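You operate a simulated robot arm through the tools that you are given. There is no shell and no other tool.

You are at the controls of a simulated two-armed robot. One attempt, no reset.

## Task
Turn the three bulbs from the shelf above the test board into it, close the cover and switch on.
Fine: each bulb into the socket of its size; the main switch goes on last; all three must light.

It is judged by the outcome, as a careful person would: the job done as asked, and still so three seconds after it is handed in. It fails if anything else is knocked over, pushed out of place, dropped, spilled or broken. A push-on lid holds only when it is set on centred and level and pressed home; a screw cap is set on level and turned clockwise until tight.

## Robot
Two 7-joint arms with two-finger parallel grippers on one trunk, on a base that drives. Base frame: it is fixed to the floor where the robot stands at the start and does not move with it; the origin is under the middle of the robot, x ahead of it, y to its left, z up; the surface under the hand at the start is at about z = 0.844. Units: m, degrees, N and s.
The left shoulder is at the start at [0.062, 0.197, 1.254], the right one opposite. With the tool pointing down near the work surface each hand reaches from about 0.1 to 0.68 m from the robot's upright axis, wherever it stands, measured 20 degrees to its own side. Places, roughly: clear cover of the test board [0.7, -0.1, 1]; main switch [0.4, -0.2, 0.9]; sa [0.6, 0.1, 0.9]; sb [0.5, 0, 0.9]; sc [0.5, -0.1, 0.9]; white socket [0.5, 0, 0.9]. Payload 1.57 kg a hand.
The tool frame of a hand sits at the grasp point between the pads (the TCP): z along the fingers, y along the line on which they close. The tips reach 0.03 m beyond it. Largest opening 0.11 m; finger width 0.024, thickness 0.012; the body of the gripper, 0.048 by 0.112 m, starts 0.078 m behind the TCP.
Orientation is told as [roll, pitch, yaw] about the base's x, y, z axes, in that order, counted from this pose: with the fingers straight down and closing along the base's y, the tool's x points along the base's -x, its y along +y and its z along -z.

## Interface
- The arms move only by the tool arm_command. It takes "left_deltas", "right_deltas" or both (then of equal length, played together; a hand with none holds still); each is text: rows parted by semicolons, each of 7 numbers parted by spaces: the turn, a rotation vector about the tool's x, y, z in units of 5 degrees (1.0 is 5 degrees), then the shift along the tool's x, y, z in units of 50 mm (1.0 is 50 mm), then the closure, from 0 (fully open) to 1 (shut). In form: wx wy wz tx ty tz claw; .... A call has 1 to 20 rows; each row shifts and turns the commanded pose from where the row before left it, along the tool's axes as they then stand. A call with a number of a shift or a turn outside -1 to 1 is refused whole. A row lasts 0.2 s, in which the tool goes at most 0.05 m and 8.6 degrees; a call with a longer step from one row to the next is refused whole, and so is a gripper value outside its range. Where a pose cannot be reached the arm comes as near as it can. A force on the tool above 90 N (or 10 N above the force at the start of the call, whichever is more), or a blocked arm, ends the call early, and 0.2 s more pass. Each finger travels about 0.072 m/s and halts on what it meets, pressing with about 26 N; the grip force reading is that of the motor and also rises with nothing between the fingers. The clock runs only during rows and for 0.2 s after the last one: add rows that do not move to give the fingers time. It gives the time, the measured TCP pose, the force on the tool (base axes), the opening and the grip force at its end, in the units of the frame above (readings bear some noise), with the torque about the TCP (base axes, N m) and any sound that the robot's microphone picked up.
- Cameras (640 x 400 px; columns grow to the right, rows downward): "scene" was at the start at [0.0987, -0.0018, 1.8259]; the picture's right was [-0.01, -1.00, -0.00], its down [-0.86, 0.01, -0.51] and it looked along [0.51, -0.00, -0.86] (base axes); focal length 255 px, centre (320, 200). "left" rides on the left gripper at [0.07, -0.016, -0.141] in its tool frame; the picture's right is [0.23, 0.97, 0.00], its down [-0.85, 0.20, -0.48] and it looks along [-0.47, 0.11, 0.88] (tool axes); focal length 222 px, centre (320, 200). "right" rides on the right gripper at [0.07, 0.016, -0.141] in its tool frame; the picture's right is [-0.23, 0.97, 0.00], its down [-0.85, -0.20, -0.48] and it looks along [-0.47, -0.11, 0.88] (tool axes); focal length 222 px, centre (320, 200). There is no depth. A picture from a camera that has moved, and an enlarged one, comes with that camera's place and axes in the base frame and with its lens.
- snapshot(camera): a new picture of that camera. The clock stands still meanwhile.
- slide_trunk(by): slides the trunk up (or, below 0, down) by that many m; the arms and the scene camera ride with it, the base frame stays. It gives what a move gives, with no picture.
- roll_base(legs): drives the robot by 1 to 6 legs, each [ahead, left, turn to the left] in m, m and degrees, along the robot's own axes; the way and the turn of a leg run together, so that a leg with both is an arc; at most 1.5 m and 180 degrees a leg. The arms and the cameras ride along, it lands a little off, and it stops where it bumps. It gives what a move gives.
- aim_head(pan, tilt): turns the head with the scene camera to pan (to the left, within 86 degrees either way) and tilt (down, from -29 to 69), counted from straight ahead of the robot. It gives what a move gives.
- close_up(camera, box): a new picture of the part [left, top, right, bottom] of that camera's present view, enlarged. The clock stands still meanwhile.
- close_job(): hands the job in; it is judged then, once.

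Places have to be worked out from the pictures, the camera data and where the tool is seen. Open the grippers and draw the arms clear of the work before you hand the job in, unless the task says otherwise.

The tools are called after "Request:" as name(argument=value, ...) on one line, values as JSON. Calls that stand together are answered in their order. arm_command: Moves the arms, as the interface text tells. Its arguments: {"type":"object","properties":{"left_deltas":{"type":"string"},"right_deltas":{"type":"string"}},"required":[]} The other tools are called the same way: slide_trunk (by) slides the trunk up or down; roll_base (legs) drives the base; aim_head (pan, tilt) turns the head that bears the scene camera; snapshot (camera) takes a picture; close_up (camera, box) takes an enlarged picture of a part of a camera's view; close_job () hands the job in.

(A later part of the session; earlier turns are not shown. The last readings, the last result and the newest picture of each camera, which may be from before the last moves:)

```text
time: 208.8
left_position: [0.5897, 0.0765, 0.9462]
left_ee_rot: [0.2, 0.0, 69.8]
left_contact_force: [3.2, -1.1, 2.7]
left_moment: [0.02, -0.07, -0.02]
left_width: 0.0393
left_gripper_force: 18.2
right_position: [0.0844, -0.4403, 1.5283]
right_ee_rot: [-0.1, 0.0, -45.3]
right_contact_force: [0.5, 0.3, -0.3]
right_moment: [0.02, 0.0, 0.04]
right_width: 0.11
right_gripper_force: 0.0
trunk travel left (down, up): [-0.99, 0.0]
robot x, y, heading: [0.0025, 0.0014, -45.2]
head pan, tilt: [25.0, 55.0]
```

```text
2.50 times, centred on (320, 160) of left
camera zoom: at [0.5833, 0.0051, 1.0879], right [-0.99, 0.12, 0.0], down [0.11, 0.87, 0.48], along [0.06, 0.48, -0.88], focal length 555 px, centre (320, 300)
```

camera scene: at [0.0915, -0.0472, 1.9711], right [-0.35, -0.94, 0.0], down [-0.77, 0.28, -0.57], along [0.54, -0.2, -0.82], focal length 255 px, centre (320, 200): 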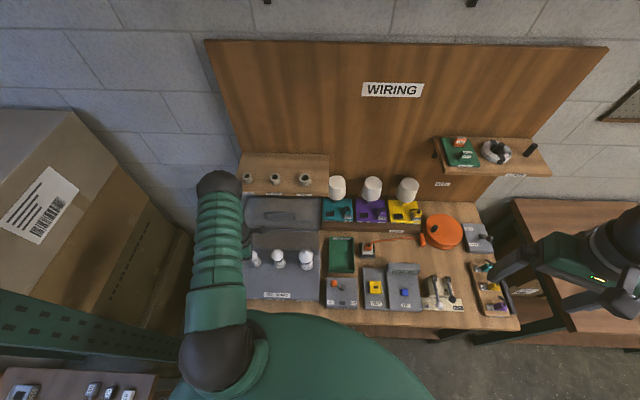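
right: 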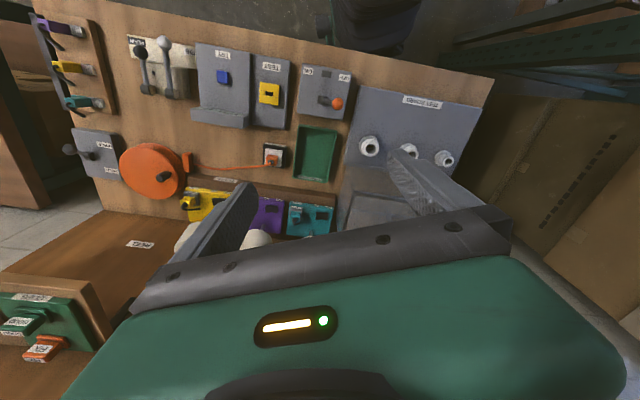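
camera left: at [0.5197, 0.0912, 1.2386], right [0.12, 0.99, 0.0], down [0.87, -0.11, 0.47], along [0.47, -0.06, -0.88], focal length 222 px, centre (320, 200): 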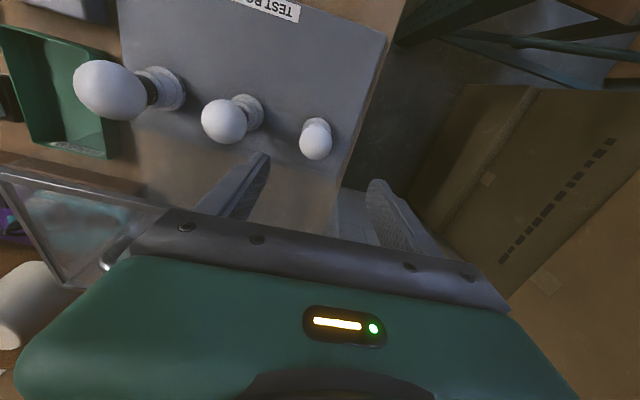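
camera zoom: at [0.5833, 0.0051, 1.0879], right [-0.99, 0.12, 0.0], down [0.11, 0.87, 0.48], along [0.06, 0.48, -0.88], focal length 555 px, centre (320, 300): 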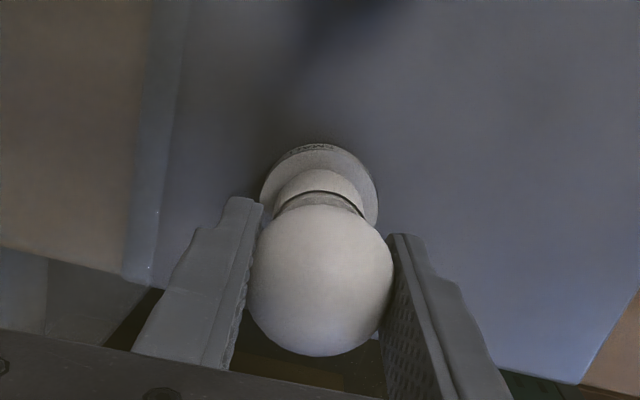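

Now the globe is right at the grasp point. Turn clockwise 180° in three parts, watching torque and side load.

Request:
arm_command(left_deltas="0 0 1 0 0 0.004 0.7;0 0 1 0 0 0.002 0.7;0 0 1 0 0 0.002 0.7;0 0 1 0 0 0.002 0.7;0 0 1 0 0 0.002 0.7;0 0 1 0 0 0.002 0.7;0 0 1 0 0 0.002 0.7;0 0 1 0 0 0.002 0.7;0 0 1 0 0 0.002 0.7;0 0 1 0 0 0.002 0.7;0 0 1 0 0 0.002 0.7;0 0 1 0 0 0.002 0.7")

Request:
arm_command(left_deltas="0 0 1 0 0 0.002 0.7;0 0 1 0 0 0.002 0.7;0 0 1 0 0 0.002 0.7;0 0 1 0 0 0.002 0.7;0 0 1 0 0 0.002 0.7;0 0 1 0 0 0.002 0.7;0 0 1 0 0 0.002 0.7;0 0 1 0 0 0.002 0.7;0 0 1 0 0 0.002 0.7;0 0 1 0 0 0.002 0.7;0 0 1 0 0 0.002 0.7;0 0 1 0 0 0.002 0.7")

Request:
arm_command(left_deltas="0 0 1 0 0 0.002 0.7;0 0 1 0 0 0.002 0.7;0 0 1 0 0 0.002 0.7;0 0 1 0 0 0.002 0.7;0 0 1 0 0 0.002 0.7;0 0 1 0 0 0.002 0.7;0 0 1 0 0 0.002 0.7;0 0 1 0 0 0.002 0.7;0 0 1 0 0 0.002 0.7;0 0 1 0 0 0.002 0.7;0 0 1 0 0 0.002 0.7;0 0 1 0 0 0.002 0.7")

```text
time: 211.3
left_position: [0.5904, 0.0759, 0.9439]
left_ee_rot: [0.3, 0.3, 9.6]
left_contact_force: [2.7, -5.5, -0.1]
left_moment: [0.0, 0.04, 0.12]
left_width: 0.0403
left_gripper_force: 18.7
right_position: [0.0845, -0.4417, 1.5279]
right_ee_rot: [0.0, 0.0, -45.2]
right_contact_force: [-0.8, -0.2, 0.0]
right_moment: [-0.03, 0.0, 0.03]
right_width: 0.11
right_gripper_force: 0.1
trunk travel left (down, up): [-0.99, 0.0]
robot x, y, heading: [-0.0018, 0.0003, -45.5]
head pan, tilt: [25.0, 55.0]
```

```text
time: 213.9
left_position: [0.5911, 0.0765, 0.944]
left_ee_rot: [0.0, 0.2, -50.3]
left_contact_force: [-0.1, 0.0, 0.5]
left_moment: [0.02, 0.02, 0.29]
left_width: 0.041
left_gripper_force: 17.8
right_position: [0.0838, -0.4397, 1.5279]
right_ee_rot: [0.0, 0.0, -45.1]
right_contact_force: [0.1, -0.1, 0.7]
right_moment: [-0.01, 0.02, 0.05]
right_width: 0.11
right_gripper_force: 0.2
trunk travel left (down, up): [-0.99, 0.0]
robot x, y, heading: [0.0012, 0.0003, -45.1]
head pan, tilt: [25.0, 55.0]
```

```text
time: 216.6
left_position: [0.5924, 0.0772, 0.9426]
left_ee_rot: [-0.3, -0.1, -110.2]
left_contact_force: [3.8, -0.8, 2.2]
left_moment: [-0.03, -0.01, 0.49]
left_width: 0.0395
left_gripper_force: 18.5
right_position: [0.0834, -0.441, 1.5285]
right_ee_rot: [0.0, 0.0, -45.1]
right_contact_force: [0.7, -0.1, 0.1]
right_moment: [-0.04, 0.02, -0.02]
right_width: 0.1101
right_gripper_force: 0.0
trunk travel left (down, up): [-0.99, 0.0]
robot x, y, heading: [0.0006, -0.002, -45.5]
head pan, tilt: [25.0, 55.0]
```

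Torque built up smoothly to 0.49 N·m with hardly any side load: the small bulb is tight. I release, rise and inspect all three.

Request:
arm_command(left_deltas="0 0 0 0 0 0 0.55;0 0 0 0 0 0 0.4;0 0 0 0 0 0 0.3;0 0 0 0 0 -0.4 0.25;0 0 0 0 0 -0.6 0.25;0 0 0 0 0 -0.8 0.25;0 0 -1 0 0 -0.5 0.25;0 0 -1 0 0 -0.5 0.25;0 0 -1 0 0 -0.5 0.25;0 0 -1 0 0 -0.5 0.25;0 0 -1 0 0 0 0.25;0 0 -1 0 0 0 0.25;0 0 -1 0 0 0 0.25;0 0 -1 0 0 0 0.25;0 0 -1 0 0 0 0.25;0 0 -1 0 0 0 0.25;0 0 -1 0 0 0 0.25;0 0 -1 0 0 0 0.25;0 0 -1 0 0 0 0.25;0 0 -1 0 0 0 0.25")

Request:
arm_command(left_deltas="0 0 -1 0 0 0 0.25;0 0 -1 0 0 0 0.25;0 0 -1 0 0 0 0.25;0 0 -1 0 0 0 0.25;0 0 0 0 0 0 0.25")

Request:
close_up(camera="scene", box=[245, 235, 325, 285])

Request:
snapshot(camera="left")

```text
time: 220.8
left_position: [0.5918, 0.076, 1.1337]
left_ee_rot: [0.0, 0.2, -40.1]
left_contact_force: [-0.6, -0.8, -0.1]
left_moment: [0.01, 0.0, -0.03]
left_width: 0.0826
left_gripper_force: 0.1
right_position: [0.0841, -0.4419, 1.5289]
right_ee_rot: [-0.1, 0.0, -45.2]
right_contact_force: [0.0, 1.2, 0.0]
right_moment: [0.0, -0.02, 0.0]
right_width: 0.1098
right_gripper_force: 0.1
trunk travel left (down, up): [-0.99, 0.0]
robot x, y, heading: [-0.0031, -0.0013, -45.2]
head pan, tilt: [25.0, 55.0]
```

```text
time: 221.9
left_position: [0.5904, 0.0772, 1.1336]
left_ee_rot: [0.0, 0.2, -20.0]
left_contact_force: [0.3, 0.7, -0.1]
left_moment: [0.0, -0.02, 0.0]
left_width: 0.0824
left_gripper_force: 0.1
right_position: [0.0846, -0.4422, 1.5283]
right_ee_rot: [0.0, 0.0, -45.2]
right_contact_force: [-0.5, -0.2, 0.1]
right_moment: [0.01, 0.01, 0.02]
right_width: 0.11
right_gripper_force: 0.1
trunk travel left (down, up): [-0.99, 0.0]
robot x, y, heading: [0.0019, -0.0012, -45.3]
head pan, tilt: [25.0, 55.0]
```

```text
8.00 times, centred on (285, 260) of scene
camera zoom: at [0.0912, -0.047, 1.9711], right [-0.35, -0.94, 0.0], down [-0.77, 0.28, -0.57], along [0.54, -0.2, -0.82], focal length 2040 px, centre (600, -280)
```

zoom: 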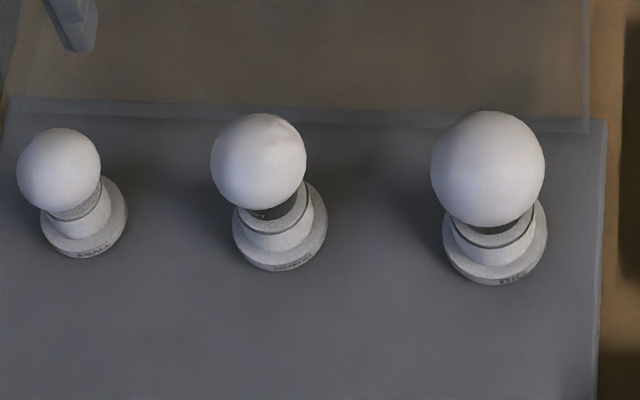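

```text
taken
camera left: at [0.5213, 0.0857, 1.2751], right [0.12, 0.99, 0.0], down [0.87, -0.11, 0.47], along [0.47, -0.06, -0.88], focal length 222 px, centre (320, 200)
```

left: 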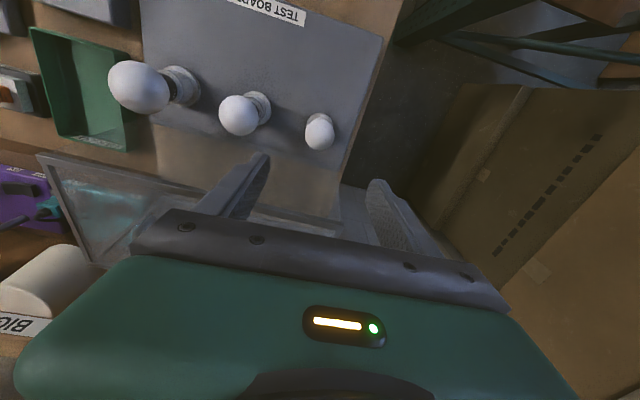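

Request:
close_up(camera="scene", box=[244, 246, 266, 270])

Request:
close_up(camera="scene", box=[268, 246, 290, 270])

Request:
close_up(camera="scene", box=[295, 246, 317, 274])

```text
16.00 times, centred on (255, 258) of scene
camera zoom: at [0.0912, -0.047, 1.9711], right [-0.35, -0.94, 0.0], down [-0.77, 0.28, -0.57], along [0.54, -0.2, -0.82], focal length 4081 px, centre (1360, -728)
```

zoom: 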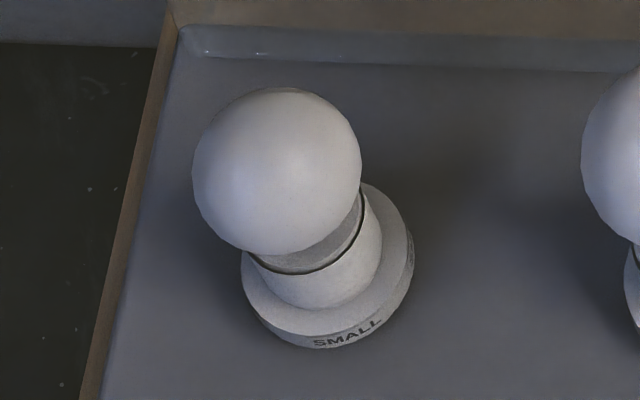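

```text
16.00 times, centred on (279, 258) of scene
camera zoom: at [0.0912, -0.047, 1.9711], right [-0.35, -0.94, 0.0], down [-0.77, 0.28, -0.57], along [0.54, -0.2, -0.82], focal length 4081 px, centre (976, -728)
```

zoom: 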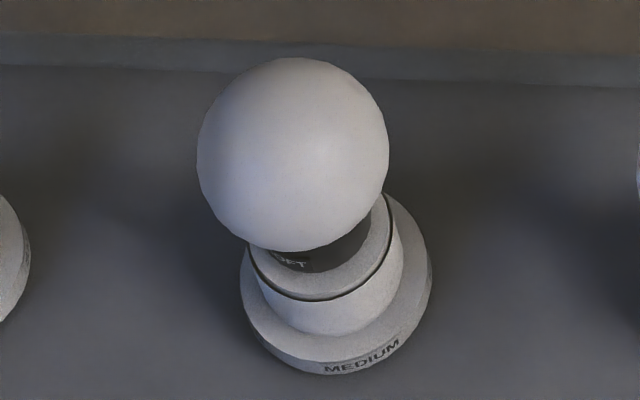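

```text
14.29 times, centred on (306, 260) of scene
camera zoom: at [0.0912, -0.047, 1.9711], right [-0.35, -0.94, 0.0], down [-0.77, 0.28, -0.57], along [0.54, -0.2, -0.82], focal length 3643 px, centre (520, -657)
```

zoom: 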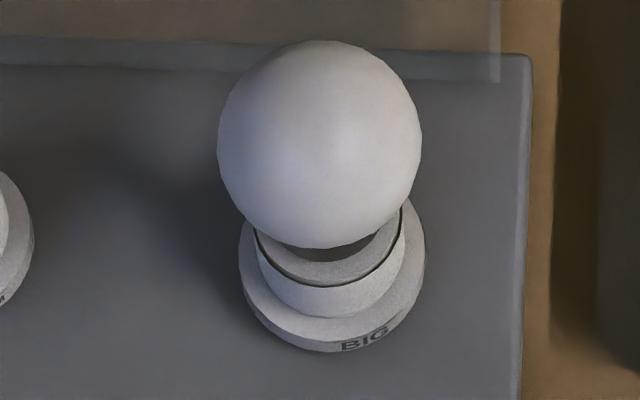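

All three bulbs are seated upright. Now I study the cover: I raise the hand and pull it back to look at the cover and its hinge from the wrist camera.

Request:
arm_command(left_deltas="0 0 0 0 0 -0.9 0.25;0 0 0 0 0 -0.9 0.25;0 0 0 0 0 -0.9 0.25;0 0 0 0 0 -0.9 0.25;0 0 0 0.6 -0.7 0 0.25;0 0 0 0.6 -0.7 0 0.25;0 0 0 0.6 -0.7 0 0.25;0 0 0 0.6 -0.7 0 0.25;0 0 0 0.3 -0.3 0 0.25;0 0 0 0 0 0 0.25")

Request:
snapshot(camera="left")

Request:
snapshot(camera="scene")

```text
time: 224.2
left_position: [0.4128, -0.0239, 1.3149]
left_ee_rot: [0.1, 0.3, -20.3]
left_contact_force: [0.0, 0.9, -1.1]
left_moment: [0.01, -0.01, 0.01]
left_width: 0.0827
left_gripper_force: 0.1
right_position: [0.0838, -0.4414, 1.5286]
right_ee_rot: [0.0, 0.1, -45.2]
right_contact_force: [-1.0, -0.1, 0.4]
right_moment: [0.02, 0.0, 0.01]
right_width: 0.1097
right_gripper_force: 0.1
trunk travel left (down, up): [-0.99, 0.0]
robot x, y, heading: [-0.0001, 0.0005, -45.3]
head pan, tilt: [25.0, 55.0]
```

```text
taken
camera left: at [0.3433, -0.0148, 1.4555], right [0.12, 0.99, 0.0], down [0.87, -0.11, 0.47], along [0.47, -0.06, -0.88], focal length 222 px, centre (320, 200)
```

left: 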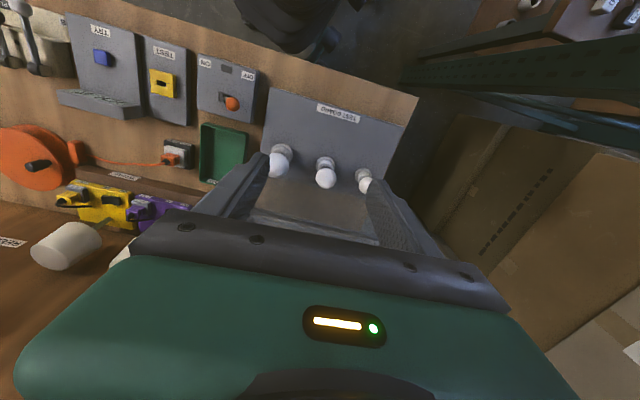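

```text
taken
camera scene: at [0.0896, -0.048, 1.9712], right [-0.35, -0.94, 0.0], down [-0.77, 0.28, -0.57], along [0.54, -0.2, -0.82], focal length 255 px, centre (320, 200)
```

scene: 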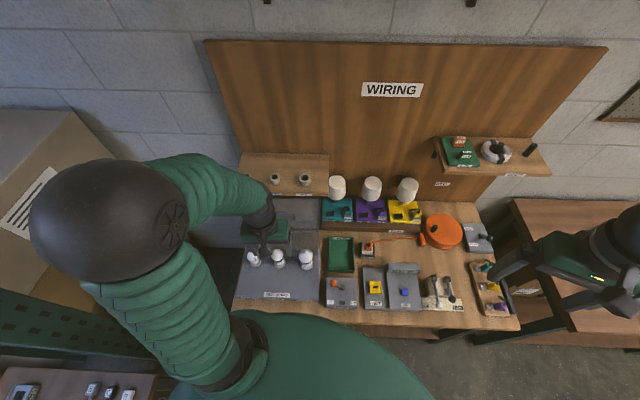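

I move the left hand off to the left so the head camera gets a clear view of the cover.

Request:
arm_command(left_deltas="0 0 0 0.6 0.66 0 0.25;0 0 0 0.6 0.66 0 0.25;0 0 0 0.6 0.66 0 0.25;0 0 0 0.6 0.66 0 0.25;0 0 0 0.6 0.66 0 0.25;0 0 0 0.6 0.66 0 0.25")

Request:
snapshot(camera="scene")

Request:
close_up(camera="scene", box=[225, 180, 335, 260])

Request:
close_up(camera="scene", box=[310, 265, 365, 315])

```text
time: 225.6
left_position: [0.3775, 0.2242, 1.3388]
left_ee_rot: [0.0, 0.2, -20.2]
left_contact_force: [-0.7, -0.2, -0.5]
left_moment: [-0.04, -0.01, 0.01]
left_width: 0.0824
left_gripper_force: 0.2
left hand out of reach, approached as far as the arm can: row 1, 2, 3, 4, 5
right_position: [0.082, -0.4389, 1.5289]
right_ee_rot: [0.0, -0.1, -45.2]
right_contact_force: [-0.3, -0.2, -0.4]
right_moment: [0.0, 0.04, -0.01]
right_width: 0.1098
right_gripper_force: 0.2
trunk travel left (down, up): [-0.99, 0.0]
robot x, y, heading: [-0.001, 0.0026, -45.2]
head pan, tilt: [25.0, 55.0]
```

```text
taken
camera scene: at [0.0874, -0.0442, 1.9714], right [-0.35, -0.94, 0.0], down [-0.77, 0.28, -0.57], along [0.54, -0.2, -0.82], focal length 255 px, centre (320, 200)
```

scene: 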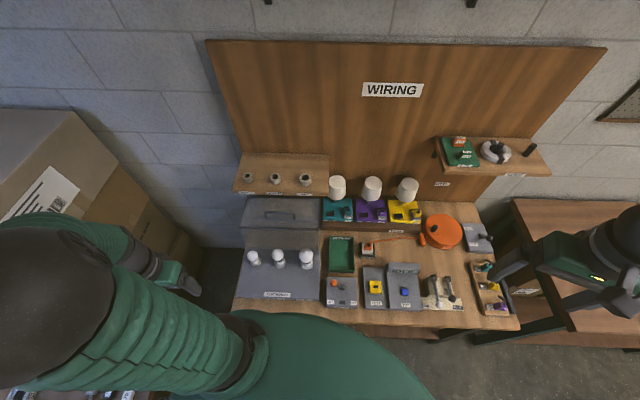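

```text
5.00 times, centred on (280, 220) of scene
camera zoom: at [0.0874, -0.0442, 1.9714], right [-0.35, -0.94, 0.0], down [-0.77, 0.28, -0.57], along [0.54, -0.2, -0.82], focal length 1275 px, centre (520, 100)
```

zoom: 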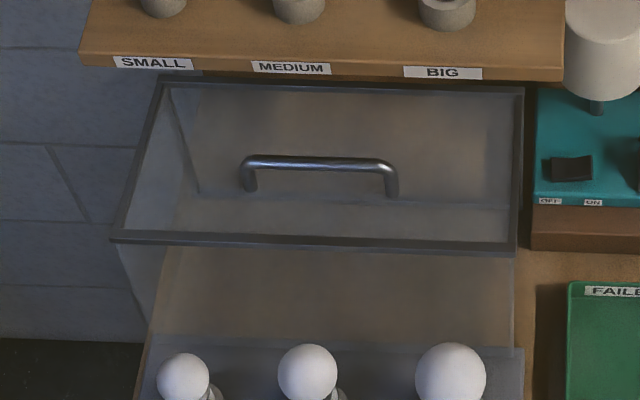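

```text
8.00 times, centred on (338, 290) of scene
camera zoom: at [0.0874, -0.0442, 1.9714], right [-0.35, -0.94, 0.0], down [-0.77, 0.28, -0.57], along [0.54, -0.2, -0.82], focal length 2040 px, centre (180, -520)
```

zoom: 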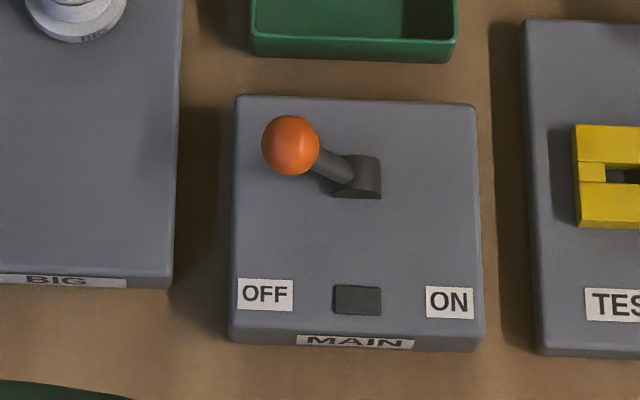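

The cover is a clear box hinged at the board's rear edge and open 90°, with its handle on what will be the front: handle bar centre ≈ (0.6585,−0.081,1.095), running along the row direction. I'll grip the bar with the hand tilted 45° forward and swing it down over the bulbs. First bring the hand over and turn it so the fingers close across the bar.

Request:
arm_command(left_deltas="0 0 0 -0.664 -0.622 0 0.25;0 0 0 -0.664 -0.622 0 0.25;0 0 0 -0.664 -0.622 0 0.25;0 0 0 -0.664 -0.622 0 0.25;0 0 0 -0.664 -0.622 0 0.25;0 0 0 -0.664 -0.622 0 0.25;0 0 1 0 0 0 0.25;0 0 1 0 0 0 0.25;0 0 1 0 0 0 0.25;0 0 1 0 0 0 0.25;0 0 1 0 0 0 0.25;0 0 1 0 0 0 0.25;0 0 1 0 0 0 0.25;0 0 1 0 0 0 0.25;0 0 1 0 0 0 0.25;0 0 1 0 0 0 0.25")

Request:
arm_command(left_deltas="0 0 1 0 0 0 0.25;0 0 1 0 0 0 0.25;0 0 1 0 0 0 0.25;0 0 1 0 0 0 0.25;0 0 1 0 0 0 0.25;0 0 1 0 0 0 0.25;0 0 1 0 0 0 0.25;0 0 1 0 0 0 0.25;0 0 0.42 0 0 0 0.25;-1 0 0 0 0 0 0.25;-1 0 0 0 0 0 0.25;-1 0 0 0 0 0 0.25;-1 0 0 0 0 0 0.25;-1 0 0 0 0 0 0.25;-1 0 0 0 0 0 0.25;-1 0 0 0 0 0 0.25;-1 0 0 0 0 0 0.25;-1 0 0 0 0 0 0.25")

Request:
snapshot(camera="left")

Request:
snapshot(camera="scene")

```text
time: 228.9
left_position: [0.5041, -0.023, 1.3381]
left_ee_rot: [-0.1, 0.1, -70.4]
left_contact_force: [-0.4, 0.2, 0.3]
left_moment: [0.02, 0.05, -0.07]
left_width: 0.0825
left_gripper_force: 0.1
right_position: [0.0829, -0.4409, 1.5287]
right_ee_rot: [0.0, 0.0, -45.3]
right_contact_force: [0.1, 0.0, 0.6]
right_moment: [0.0, -0.02, 0.01]
right_width: 0.11
right_gripper_force: 0.0
trunk travel left (down, up): [-0.99, 0.0]
robot x, y, heading: [-0.0008, 0.0003, -45.5]
head pan, tilt: [25.0, 55.0]
```

```text
time: 232.8
left_position: [0.5743, -0.0456, 1.3521]
left_ee_rot: [44.6, 0.0, -112.3]
left_contact_force: [0.1, 0.5, -0.1]
left_moment: [0.02, -0.02, 0.03]
left_width: 0.0824
left_gripper_force: 0.0
left hand out of reach, approached as far as the arm can: row 15, 16, 17, 18
right_position: [0.0845, -0.44, 1.5291]
right_ee_rot: [0.1, 0.0, -45.2]
right_contact_force: [-0.5, -0.6, -0.3]
right_moment: [-0.02, 0.07, -0.01]
right_width: 0.11
right_gripper_force: 0.0
trunk travel left (down, up): [-0.99, 0.0]
robot x, y, heading: [0.0013, 0.0005, -44.9]
head pan, tilt: [25.0, 55.0]
```

```text
taken
camera left: at [0.498, 0.0609, 1.4415], right [0.73, -0.05, 0.68], down [-0.5, -0.72, 0.48], along [0.47, -0.69, -0.55], focal length 222 px, centre (320, 200)
```

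left: 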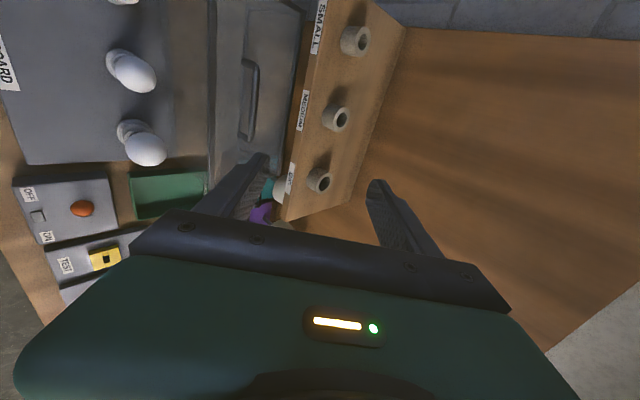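

```text
taken
camera scene: at [0.0911, -0.046, 1.9712], right [-0.35, -0.94, 0.0], down [-0.77, 0.28, -0.57], along [0.54, -0.2, -0.82], focal length 255 px, centre (320, 200)
```

scene: 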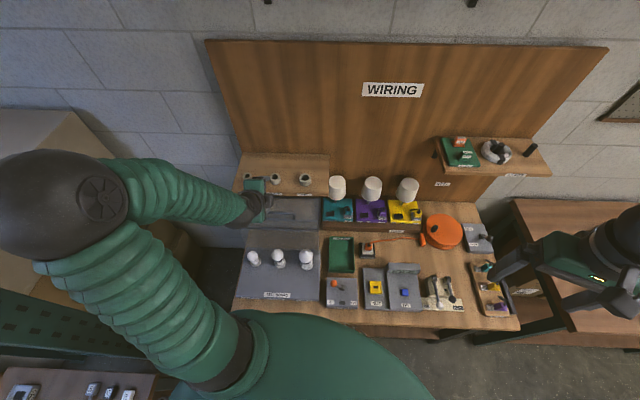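

With this tilt the arm is too folded in mid-swing, so I back the robot ~8 cm straight away from the bench to get comfortable reach over the whole arc.

Request:
roll_base(legs=[[-0.074, -0.031, 0]])

Request:
snapshot(camera="scene")

```text
time: 233.8
left_position: [0.5156, -0.0208, 1.3458]
left_ee_rot: [43.9, 0.0, -112.1]
left_contact_force: [0.5, 0.6, -0.3]
left_moment: [-0.01, 0.03, -0.06]
left_width: 0.0826
left_gripper_force: 0.2
right_position: [0.0286, -0.4166, 1.5252]
right_ee_rot: [-0.3, 0.7, -45.0]
right_contact_force: [-0.3, -1.3, -1.3]
right_moment: [0.1, 0.06, 0.01]
right_width: 0.11
right_gripper_force: 0.0
trunk travel left (down, up): [-0.99, 0.0]
robot x, y, heading: [-0.0765, 0.0331, -45.4]
head pan, tilt: [25.0, 55.0]
```

```text
taken
camera scene: at [0.0352, -0.0291, 1.9698], right [-0.35, -0.94, 0.0], down [-0.77, 0.29, -0.56], along [0.53, -0.19, -0.83], focal length 255 px, centre (320, 200)
```

scene: 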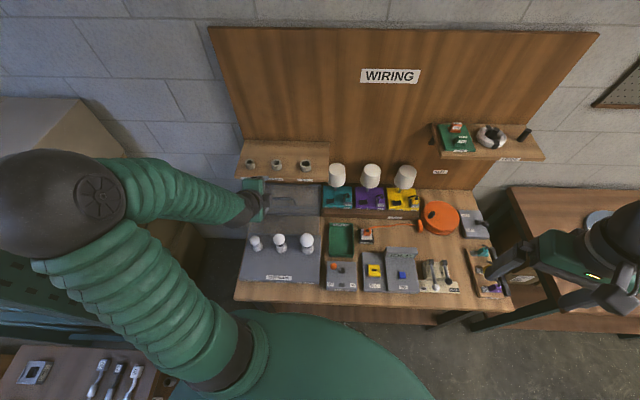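

Request:
arm_command(left_deltas="0 0 0 0 0 0 0.25;0 0 0 0 0 0 0.25")

Request:
close_up(camera="scene", box=[225, 165, 335, 245])

Request:
snapshot(camera="left")

```text
time: 234.4
left_position: [0.4914, -0.0161, 1.3571]
left_ee_rot: [44.8, 0.2, -112.3]
left_contact_force: [0.1, -0.4, 0.1]
left_moment: [0.04, 0.02, 0.01]
left_width: 0.0827
left_gripper_force: 0.0
right_position: [0.0005, -0.4122, 1.5282]
right_ee_rot: [0.3, -0.1, -45.2]
right_contact_force: [0.6, 0.2, 0.2]
right_moment: [-0.06, 0.02, 0.01]
right_width: 0.1097
right_gripper_force: 0.2
trunk travel left (down, up): [-0.99, 0.0]
robot x, y, heading: [-0.0762, 0.0341, -44.9]
head pan, tilt: [25.0, 55.0]
```

```text
5.00 times, centred on (280, 205) of scene
camera zoom: at [0.0003, -0.0225, 1.9717], right [-0.35, -0.94, -0.01], down [-0.77, 0.29, -0.58], along [0.54, -0.19, -0.82], focal length 1275 px, centre (520, 175)
```

zoom: 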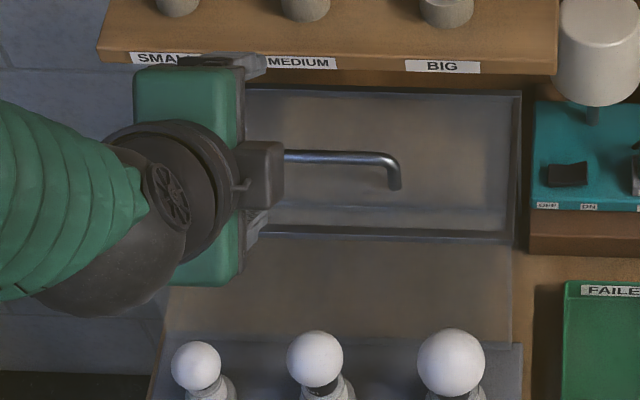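

```text
taken
camera left: at [0.4148, 0.0888, 1.4449], right [0.72, -0.05, 0.69], down [-0.51, -0.72, 0.48], along [0.47, -0.69, -0.55], focal length 222 px, centre (320, 200)
```

left: 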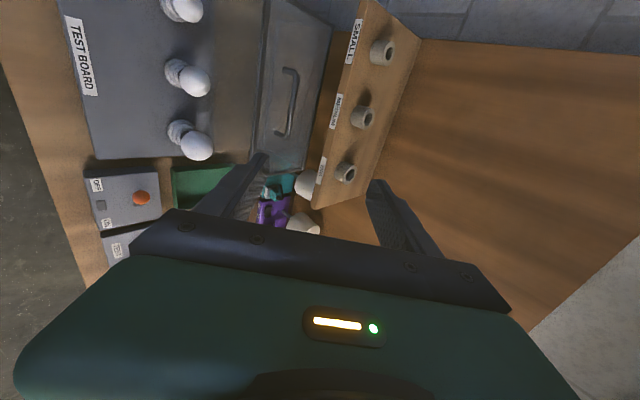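

Settled at (0.491,−0.016,1.357) with the 45° tilt. I advance to a standoff 10 cm short of the handle bar along the finger direction and check alignment.

Request:
arm_command(left_deltas="0 0 0 0.014 -0.234 0.784 0.25;0 0 0 0.014 -0.234 0.784 0.25;0 0 0 0.014 -0.234 0.784 0.25;0 0 0 0.014 -0.234 0.784 0.25;0 0 0 0.014 -0.234 0.784 0.3;0 0 0 0 0 0 0.3")

Request:
snapshot(camera="left")

Request:
close_up(camera="scene", box=[225, 165, 335, 245])

```text
time: 235.8
left_position: [0.5946, -0.0381, 1.1694]
left_ee_rot: [44.5, -0.3, -112.1]
left_contact_force: [0.1, 0.4, -0.5]
left_moment: [-0.01, -0.02, -0.04]
left_width: 0.0769
left_gripper_force: 0.1
right_position: [0.0174, -0.3999, 1.5306]
right_ee_rot: [-0.3, -0.1, -44.9]
right_contact_force: [-0.2, -0.3, 0.8]
right_moment: [-0.03, -0.03, 0.0]
right_width: 0.1098
right_gripper_force: 0.1
trunk travel left (down, up): [-0.99, 0.0]
robot x, y, heading: [-0.0727, 0.0355, -45.1]
head pan, tilt: [25.0, 55.0]
```

```text
taken
camera left: at [0.5197, 0.0689, 1.2583], right [0.73, -0.05, 0.68], down [-0.5, -0.72, 0.49], along [0.47, -0.7, -0.55], focal length 222 px, centre (320, 200)
```

left: 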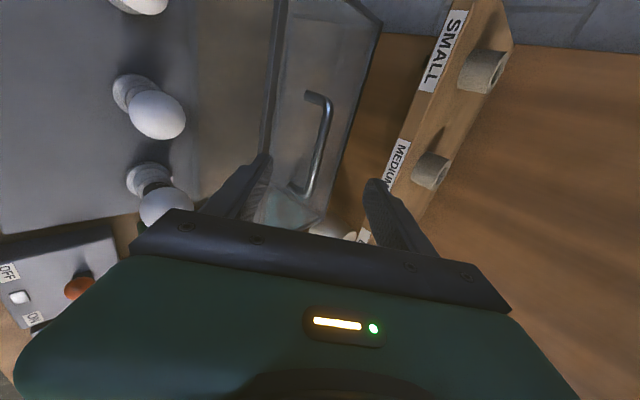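

```text
5.00 times, centred on (280, 205) of scene
camera zoom: at [0.0215, -0.0093, 1.9711], right [-0.35, -0.94, 0.0], down [-0.77, 0.28, -0.57], along [0.54, -0.2, -0.82], focal length 1275 px, centre (520, 175)
```

zoom: 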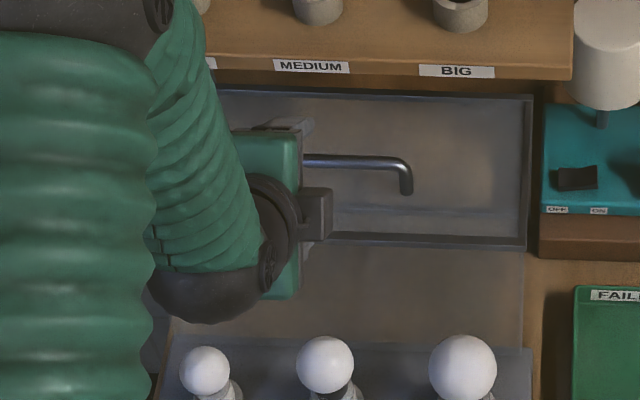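

The base still seems to be settling after the drive; I wait a moment and re-read.

Request:
arm_command(left_deltas="0 0 0 0 0 0 0.3;0 0 0 0 0 0 0.3;0 0 0 0 0 0 0.3;0 0 0 0 0 0 0.3;0 0 0 0 0 0 0.3")

Request:
arm_command(left_deltas="0 0 0 0 0 0 0.3;0 0 0 0 0 0 0.3;0 0 0 0 0 0 0.3;0 0 0 0 0 0 0.3;0 0 0 0 0 0 0.3")

Request:
snapshot(camera="left")

```text
time: 237.0
left_position: [0.594, -0.0413, 1.1679]
left_ee_rot: [44.4, -0.3, -112.2]
left_contact_force: [-0.3, 0.0, 0.4]
left_moment: [-0.01, 0.02, -0.01]
left_width: 0.0769
left_gripper_force: 0.0
right_position: [0.0178, -0.4041, 1.5304]
right_ee_rot: [-0.3, 0.1, -44.9]
right_contact_force: [0.1, 0.0, -0.3]
right_moment: [-0.03, 0.02, -0.02]
right_width: 0.11
right_gripper_force: 0.1
trunk travel left (down, up): [-0.99, 0.0]
robot x, y, heading: [-0.0739, 0.0317, -45.1]
head pan, tilt: [25.0, 55.0]
```

```text
time: 238.2
left_position: [0.5912, -0.0438, 1.1717]
left_ee_rot: [44.7, -0.2, -112.2]
left_contact_force: [-0.1, -0.5, -0.3]
left_moment: [0.03, 0.02, 0.0]
left_width: 0.0772
left_gripper_force: 0.0
right_position: [0.0133, -0.4062, 1.5286]
right_ee_rot: [-0.2, 0.0, -45.1]
right_contact_force: [0.1, -0.6, 0.5]
right_moment: [0.01, -0.04, 0.01]
right_width: 0.1098
right_gripper_force: 0.1
trunk travel left (down, up): [-0.99, 0.0]
robot x, y, heading: [-0.0695, 0.0346, -44.9]
head pan, tilt: [25.0, 55.0]
```

```text
taken
camera left: at [0.5163, 0.0633, 1.2601], right [0.73, -0.05, 0.68], down [-0.5, -0.72, 0.48], along [0.47, -0.69, -0.55], focal length 222 px, centre (320, 200)
```

left: 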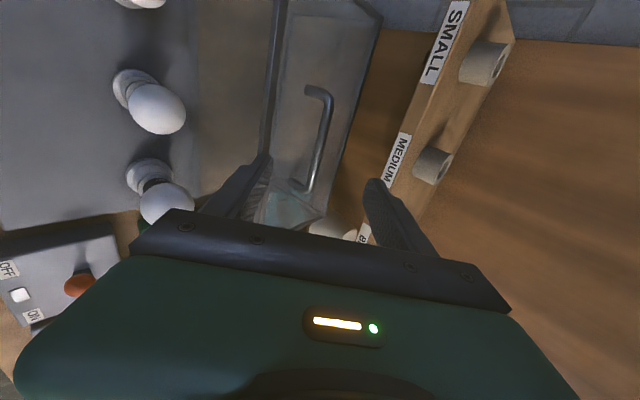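

The bar lies nearly on the finger axis (3 mm off), roughly 10–12 cm ahead. I correct and advance 7.5 cm, then look again.

Request:
arm_command(left_deltas="0 0 0 0 -0.05 0.4 0.3;0 0 0 0 0 0.4 0.3;0 0 0 0 0 0.4 0.3;0 0 0 0 0 0.3 0.3;0 0 0 0 0 0 0.3;0 0 0 0 0 0 0.3;0 0 0 0 0 0 0.3")

Request:
snapshot(camera="left")

Request:
close_up(camera="scene", box=[235, 165, 325, 235])

```text
time: 239.8
left_position: [0.6409, -0.0639, 1.1148]
left_ee_rot: [44.6, -0.2, -112.2]
left_contact_force: [0.8, -0.4, -0.5]
left_moment: [-0.04, -0.02, -0.01]
left_width: 0.0772
left_gripper_force: 0.1
right_position: [0.014, -0.4053, 1.5294]
right_ee_rot: [-0.1, 0.0, -45.1]
right_contact_force: [0.2, 0.0, -0.6]
right_moment: [0.01, -0.02, 0.02]
right_width: 0.1101
right_gripper_force: 0.1
trunk travel left (down, up): [-0.99, 0.0]
robot x, y, heading: [-0.0718, 0.0318, -44.9]
head pan, tilt: [25.0, 55.0]
```

```text
taken
camera left: at [0.565, 0.0429, 1.2049], right [0.73, -0.05, 0.68], down [-0.5, -0.72, 0.48], along [0.47, -0.69, -0.55], focal length 222 px, centre (320, 200)
```

left: 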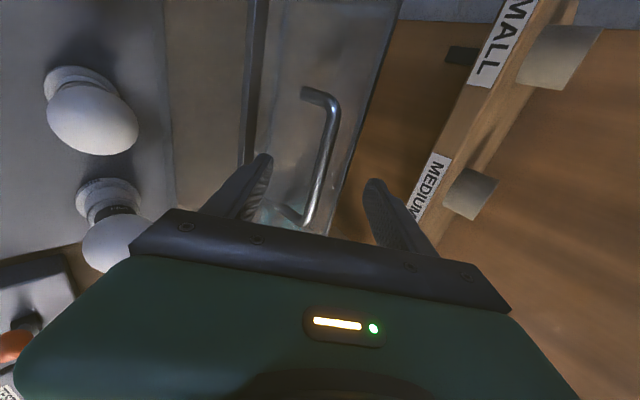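

```text
5.71 times, centred on (280, 200) of scene
camera zoom: at [0.0178, -0.016, 1.9711], right [-0.35, -0.94, 0.0], down [-0.77, 0.28, -0.57], along [0.54, -0.2, -0.82], focal length 1457 px, centre (549, 200)
```

zoom: 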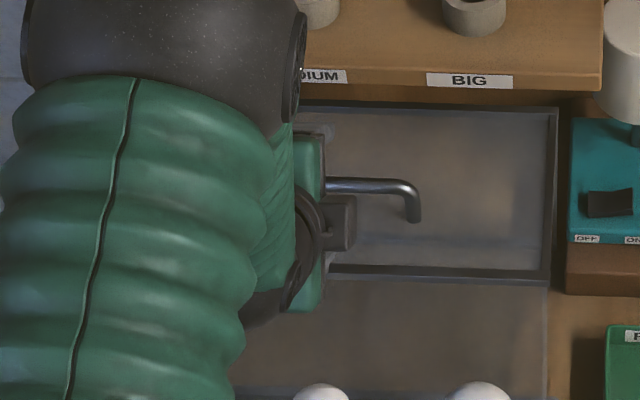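

Triangulating over the two views: the bar is 37 mm beyond the TCP and 2 mm off axis, standing ~38 mm above the lid face. I advance 2 cm so the bar sits within the pads, and close.

Request:
arm_command(left_deltas="0 0 0 0 -0.036 0.2 0.35;0 0 0 0 0 0.21 0.4;0 0 0 0 0 0 0.5")

Request:
close_up(camera="left", box=[200, 80, 440, 240])

```text
time: 240.6
left_position: [0.651, -0.0693, 1.1001]
left_ee_rot: [44.5, -0.3, -112.2]
left_contact_force: [0.9, -0.6, -0.1]
left_moment: [-0.02, -0.01, 0.03]
left_width: 0.055
left_gripper_force: 0.1
right_position: [0.0153, -0.4053, 1.5289]
right_ee_rot: [-0.2, 0.0, -45.0]
right_contact_force: [0.0, -0.4, 1.1]
right_moment: [0.02, 0.0, -0.01]
right_width: 0.1102
right_gripper_force: 0.0
trunk travel left (down, up): [-0.99, 0.0]
robot x, y, heading: [-0.0708, 0.0299, -45.3]
head pan, tilt: [25.0, 55.0]
```

```text
2.50 times, centred on (320, 160) of left
camera zoom: at [0.5769, 0.0374, 1.1888], right [0.73, -0.05, 0.68], down [-0.5, -0.72, 0.48], along [0.47, -0.69, -0.55], focal length 555 px, centre (320, 300)
```

zoom: 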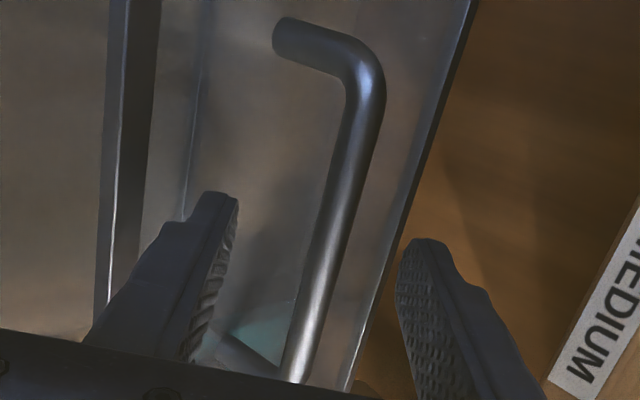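

The bar passes cleanly between the open fingers. Close on it.

Request:
arm_command(left_deltas="0 0 0 0 0 0 0.7;0 0 0 0 0 0 0.85;0 0 0 0 0 0 0.95;0 0 0 0 0 0 1;0 0 0 0 0 0 1")

Request:
close_up(camera="left", box=[200, 80, 440, 240])

```text
time: 241.8
left_position: [0.6528, -0.0706, 1.1008]
left_ee_rot: [44.8, -0.1, -112.2]
left_contact_force: [6.4, -1.1, 8.9]
left_moment: [0.37, -0.58, -0.5]
left_width: 0.0118
left_gripper_force: 29.4
right_position: [0.0139, -0.4061, 1.5282]
right_ee_rot: [0.0, 0.0, -45.1]
right_contact_force: [-0.2, -0.6, 0.2]
right_moment: [0.0, 0.0, -0.04]
right_width: 0.1101
right_gripper_force: 0.0
trunk travel left (down, up): [-0.99, 0.0]
robot x, y, heading: [-0.0742, 0.0318, -45.2]
head pan, tilt: [25.0, 55.0]
```

```text
2.50 times, centred on (320, 160) of left
camera zoom: at [0.5776, 0.0371, 1.1899], right [0.73, -0.05, 0.69], down [-0.5, -0.72, 0.48], along [0.47, -0.7, -0.55], focal length 555 px, centre (320, 300)
```

zoom: 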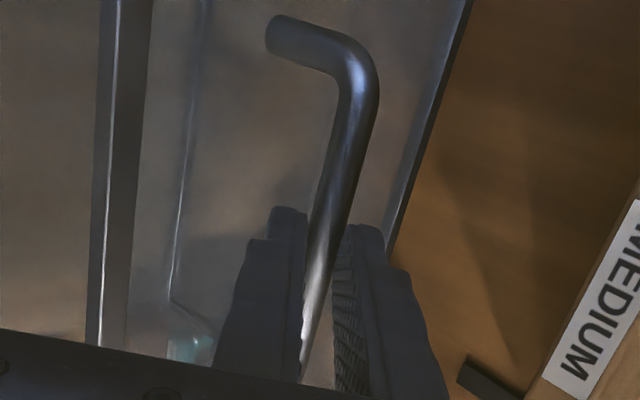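

Bar gripped firmly (11.8 mm). Now I start swinging the cover toward me along the computed arc (hinge ≈ n 0.584, z 0.88), first 10–15° while watching forces.

Request:
arm_command(left_deltas="0 0 0 0 -0.101 -0.161 1;0 0 0 0 -0.101 -0.161 1")

Request:
arm_command(left_deltas="0 0 0 0 -0.115 -0.15 1;0 0 0 0 -0.115 -0.15 1;0 0 0 0 -0.127 -0.14 1;0 0 0 0 -0.127 -0.14 1")

Request:
snapshot(camera="scene")

Request:
snapshot(camera="left")

```text
time: 242.4
left_position: [0.634, -0.0621, 1.1087]
left_ee_rot: [45.0, -0.1, -112.1]
left_contact_force: [10.2, 0.8, 24.1]
left_moment: [0.24, -0.97, -0.44]
left_width: 0.0117
left_gripper_force: 29.4
right_position: [0.0103, -0.4047, 1.5295]
right_ee_rot: [-0.2, -0.1, -45.0]
right_contact_force: [0.9, 0.0, -1.5]
right_moment: [0.02, -0.01, 0.01]
right_width: 0.1097
right_gripper_force: 0.0
trunk travel left (down, up): [-0.99, 0.0]
robot x, y, heading: [-0.0717, 0.0313, -45.0]
head pan, tilt: [25.0, 55.0]
```

```text
time: 243.4
left_position: [0.5947, -0.0475, 1.11]
left_ee_rot: [44.8, -0.2, -112.2]
left_contact_force: [3.7, 0.8, 29.3]
left_moment: [0.36, -0.78, -0.3]
left_width: 0.0119
left_gripper_force: 28.8
right_position: [0.0087, -0.4061, 1.5288]
right_ee_rot: [0.0, -0.1, -45.0]
right_contact_force: [0.0, 1.2, -0.1]
right_moment: [0.0, 0.05, 0.01]
right_width: 0.1098
right_gripper_force: 0.1
trunk travel left (down, up): [-0.99, 0.0]
robot x, y, heading: [-0.0744, 0.033, -45.6]
head pan, tilt: [25.0, 55.0]
```

```text
taken
camera scene: at [0.0092, -0.0154, 1.9716], right [-0.35, -0.94, 0.0], down [-0.77, 0.28, -0.58], along [0.54, -0.2, -0.82], focal length 255 px, centre (320, 200)
```

scene: 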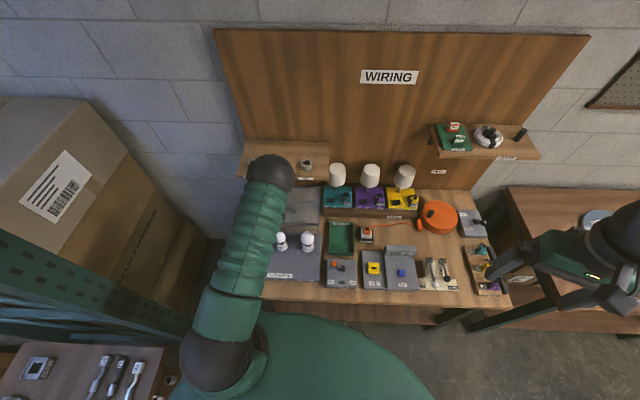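

```text
taken
camera left: at [0.5184, 0.0599, 1.1989], right [0.73, -0.05, 0.69], down [-0.5, -0.72, 0.48], along [0.47, -0.7, -0.55], focal length 222 px, centre (320, 200)
```

left: 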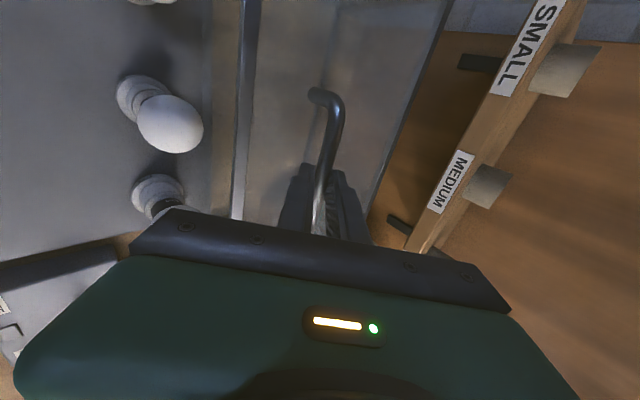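

The upward load on the hand is 29 N; before continuing I look at how the cover is actually moving.

Request:
close_up(camera="left", box=[120, 0, 460, 240])

Request:
close_up(camera="scene", box=[235, 165, 345, 255])

```text
1.67 times, centred on (290, 120) of left
camera zoom: at [0.5184, 0.0599, 1.1989], right [0.73, -0.05, 0.69], down [-0.5, -0.72, 0.48], along [0.47, -0.7, -0.55], focal length 370 px, centre (370, 333)
```

zoom: 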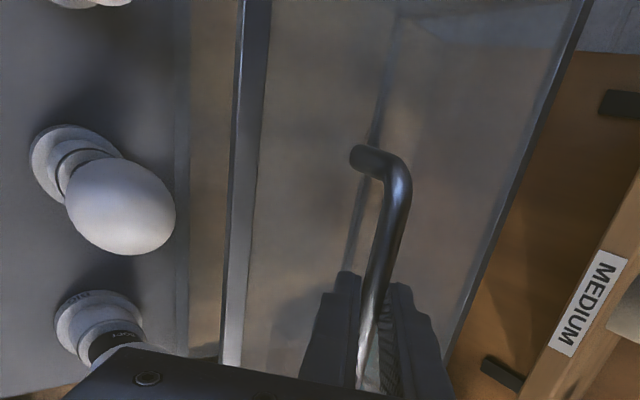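

```text
4.44 times, centred on (290, 210) of scene
camera zoom: at [0.0092, -0.0154, 1.9716], right [-0.35, -0.94, 0.0], down [-0.77, 0.28, -0.58], along [0.54, -0.2, -0.82], focal length 1134 px, centre (453, 156)
```

zoom: 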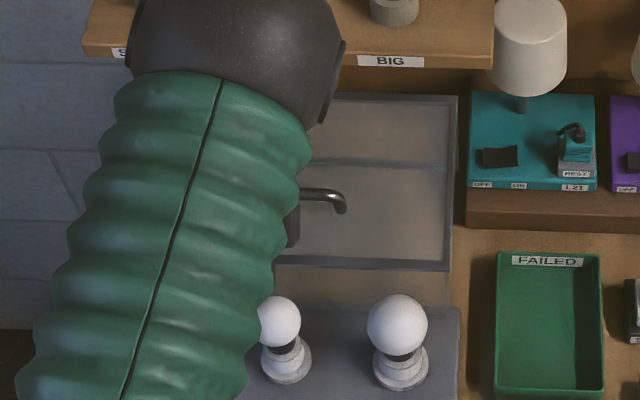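

The cover is rotating on its hinge as intended (front edge down and forward, rear edge rising). I relieve the upward load by lifting 4 mm and check.

Request:
arm_command(left_deltas="0 0 0 0 0.056 -0.057 1;0 0 0 0 0 0 1")

```text
time: 244.0
left_position: [0.597, -0.0484, 1.1103]
left_ee_rot: [44.3, -0.1, -112.3]
left_contact_force: [1.9, -1.7, 4.3]
left_moment: [0.62, -0.46, -0.24]
left_width: 0.0117
left_gripper_force: 29.2
right_position: [0.0141, -0.4058, 1.5284]
right_ee_rot: [-0.1, 0.1, -45.1]
right_contact_force: [0.3, -0.2, -0.2]
right_moment: [0.0, 0.01, 0.02]
right_width: 0.1101
right_gripper_force: 0.0
trunk travel left (down, up): [-0.99, 0.0]
robot x, y, heading: [-0.0746, 0.0343, -45.1]
head pan, tilt: [25.0, 55.0]
```

Load nearly gone. Continue the arc in ~10° pieces, checking forces each time.

Request:
arm_command(left_deltas="0 0 0 0 -0.14 -0.129 1;0 0 0 0 -0.14 -0.129 1;0 0 0 0 -0.15 -0.116 1;0 0 0 0 -0.15 -0.116 1")

Request:
arm_command(left_deltas="0 0 0 0 -0.159 -0.103 1;0 0 0 0 -0.159 -0.103 1")

```text
time: 245.0
left_position: [0.5627, -0.0345, 1.11]
left_ee_rot: [44.5, -0.2, -112.1]
left_contact_force: [0.8, -4.0, -1.8]
left_moment: [0.44, -0.26, -0.44]
left_width: 0.0119
left_gripper_force: 29.1
right_position: [0.0136, -0.4077, 1.5287]
right_ee_rot: [-0.1, 0.0, -45.1]
right_contact_force: [0.1, 0.6, 0.6]
right_moment: [-0.02, -0.02, 0.0]
right_width: 0.11
right_gripper_force: 0.2
trunk travel left (down, up): [-0.99, 0.0]
robot x, y, heading: [-0.072, 0.0315, -45.1]
head pan, tilt: [25.0, 55.0]
```

```text
time: 245.6
left_position: [0.5454, -0.0262, 1.1054]
left_ee_rot: [44.5, -0.1, -112.1]
left_contact_force: [-0.3, -0.3, 6.6]
left_moment: [0.29, -0.17, -0.64]
left_width: 0.0117
left_gripper_force: 28.9
right_position: [0.0122, -0.4052, 1.5295]
right_ee_rot: [-0.1, 0.0, -45.0]
right_contact_force: [0.2, 0.1, -0.2]
right_moment: [0.01, 0.03, 0.01]
right_width: 0.1101
right_gripper_force: 0.1
trunk travel left (down, up): [-0.99, 0.0]
robot x, y, heading: [-0.0743, 0.0337, -44.9]
head pan, tilt: [25.0, 55.0]
```

Forces are small. Continue from 30° to 50°.

Request:
arm_command(left_deltas="0 0 0 0 -0.168 -0.088 1;0 0 0 0 -0.168 -0.088 1;0 0 0 0 -0.175 -0.074 1;0 0 0 0 -0.175 -0.074 1")

Request:
arm_command(left_deltas="0 0 0 0 -0.181 -0.058 1;0 0 0 0 -0.181 -0.058 1;0 0 0 0 -0.185 -0.042 1;0 0 0 0 -0.185 -0.042 1")

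Request:
snapshot(camera="scene")

Request:
snapshot(camera="left")

```text
time: 246.6
left_position: [0.51, -0.0127, 1.0932]
left_ee_rot: [44.7, 0.0, -112.1]
left_contact_force: [-4.4, 4.8, 17.4]
left_moment: [0.61, -0.47, 0.01]
left_width: 0.0114
left_gripper_force: 29.0
right_position: [0.0074, -0.4045, 1.5295]
right_ee_rot: [-0.1, -0.2, -45.0]
right_contact_force: [0.7, -0.5, 0.2]
right_moment: [0.01, 0.0, 0.01]
right_width: 0.11
right_gripper_force: 0.0
trunk travel left (down, up): [-0.99, 0.0]
robot x, y, heading: [-0.071, 0.0341, -45.4]
head pan, tilt: [25.0, 55.0]
```

```text
time: 247.6
left_position: [0.4802, -0.0008, 1.0768]
left_ee_rot: [44.7, -0.1, -112.1]
left_contact_force: [-9.0, 6.5, 16.6]
left_moment: [0.24, -0.2, -0.24]
left_width: 0.0121
left_gripper_force: 29.3
right_position: [0.0088, -0.4058, 1.53]
right_ee_rot: [0.0, -0.1, -45.0]
right_contact_force: [0.2, -0.5, -0.3]
right_moment: [-0.01, 0.04, 0.0]
right_width: 0.1101
right_gripper_force: 0.0
trunk travel left (down, up): [-0.99, 0.0]
robot x, y, heading: [-0.0722, 0.0309, -45.3]
head pan, tilt: [25.0, 55.0]
```

```text
taken
camera scene: at [0.0085, -0.0142, 1.9717], right [-0.35, -0.94, 0.0], down [-0.77, 0.28, -0.58], along [0.54, -0.2, -0.82], focal length 255 px, centre (320, 200)
```

scene: 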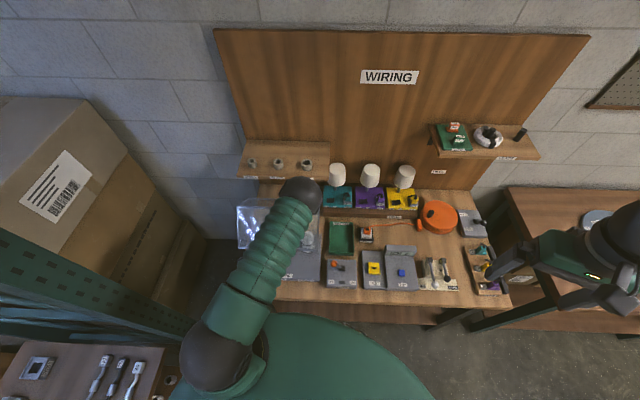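

```text
taken
camera left: at [0.404, 0.1071, 1.1644], right [0.73, -0.05, 0.69], down [-0.5, -0.72, 0.48], along [0.47, -0.69, -0.55], focal length 222 px, centre (320, 200)
```

left: 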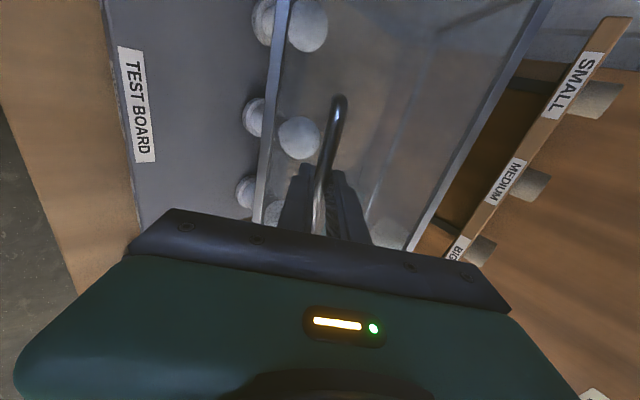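

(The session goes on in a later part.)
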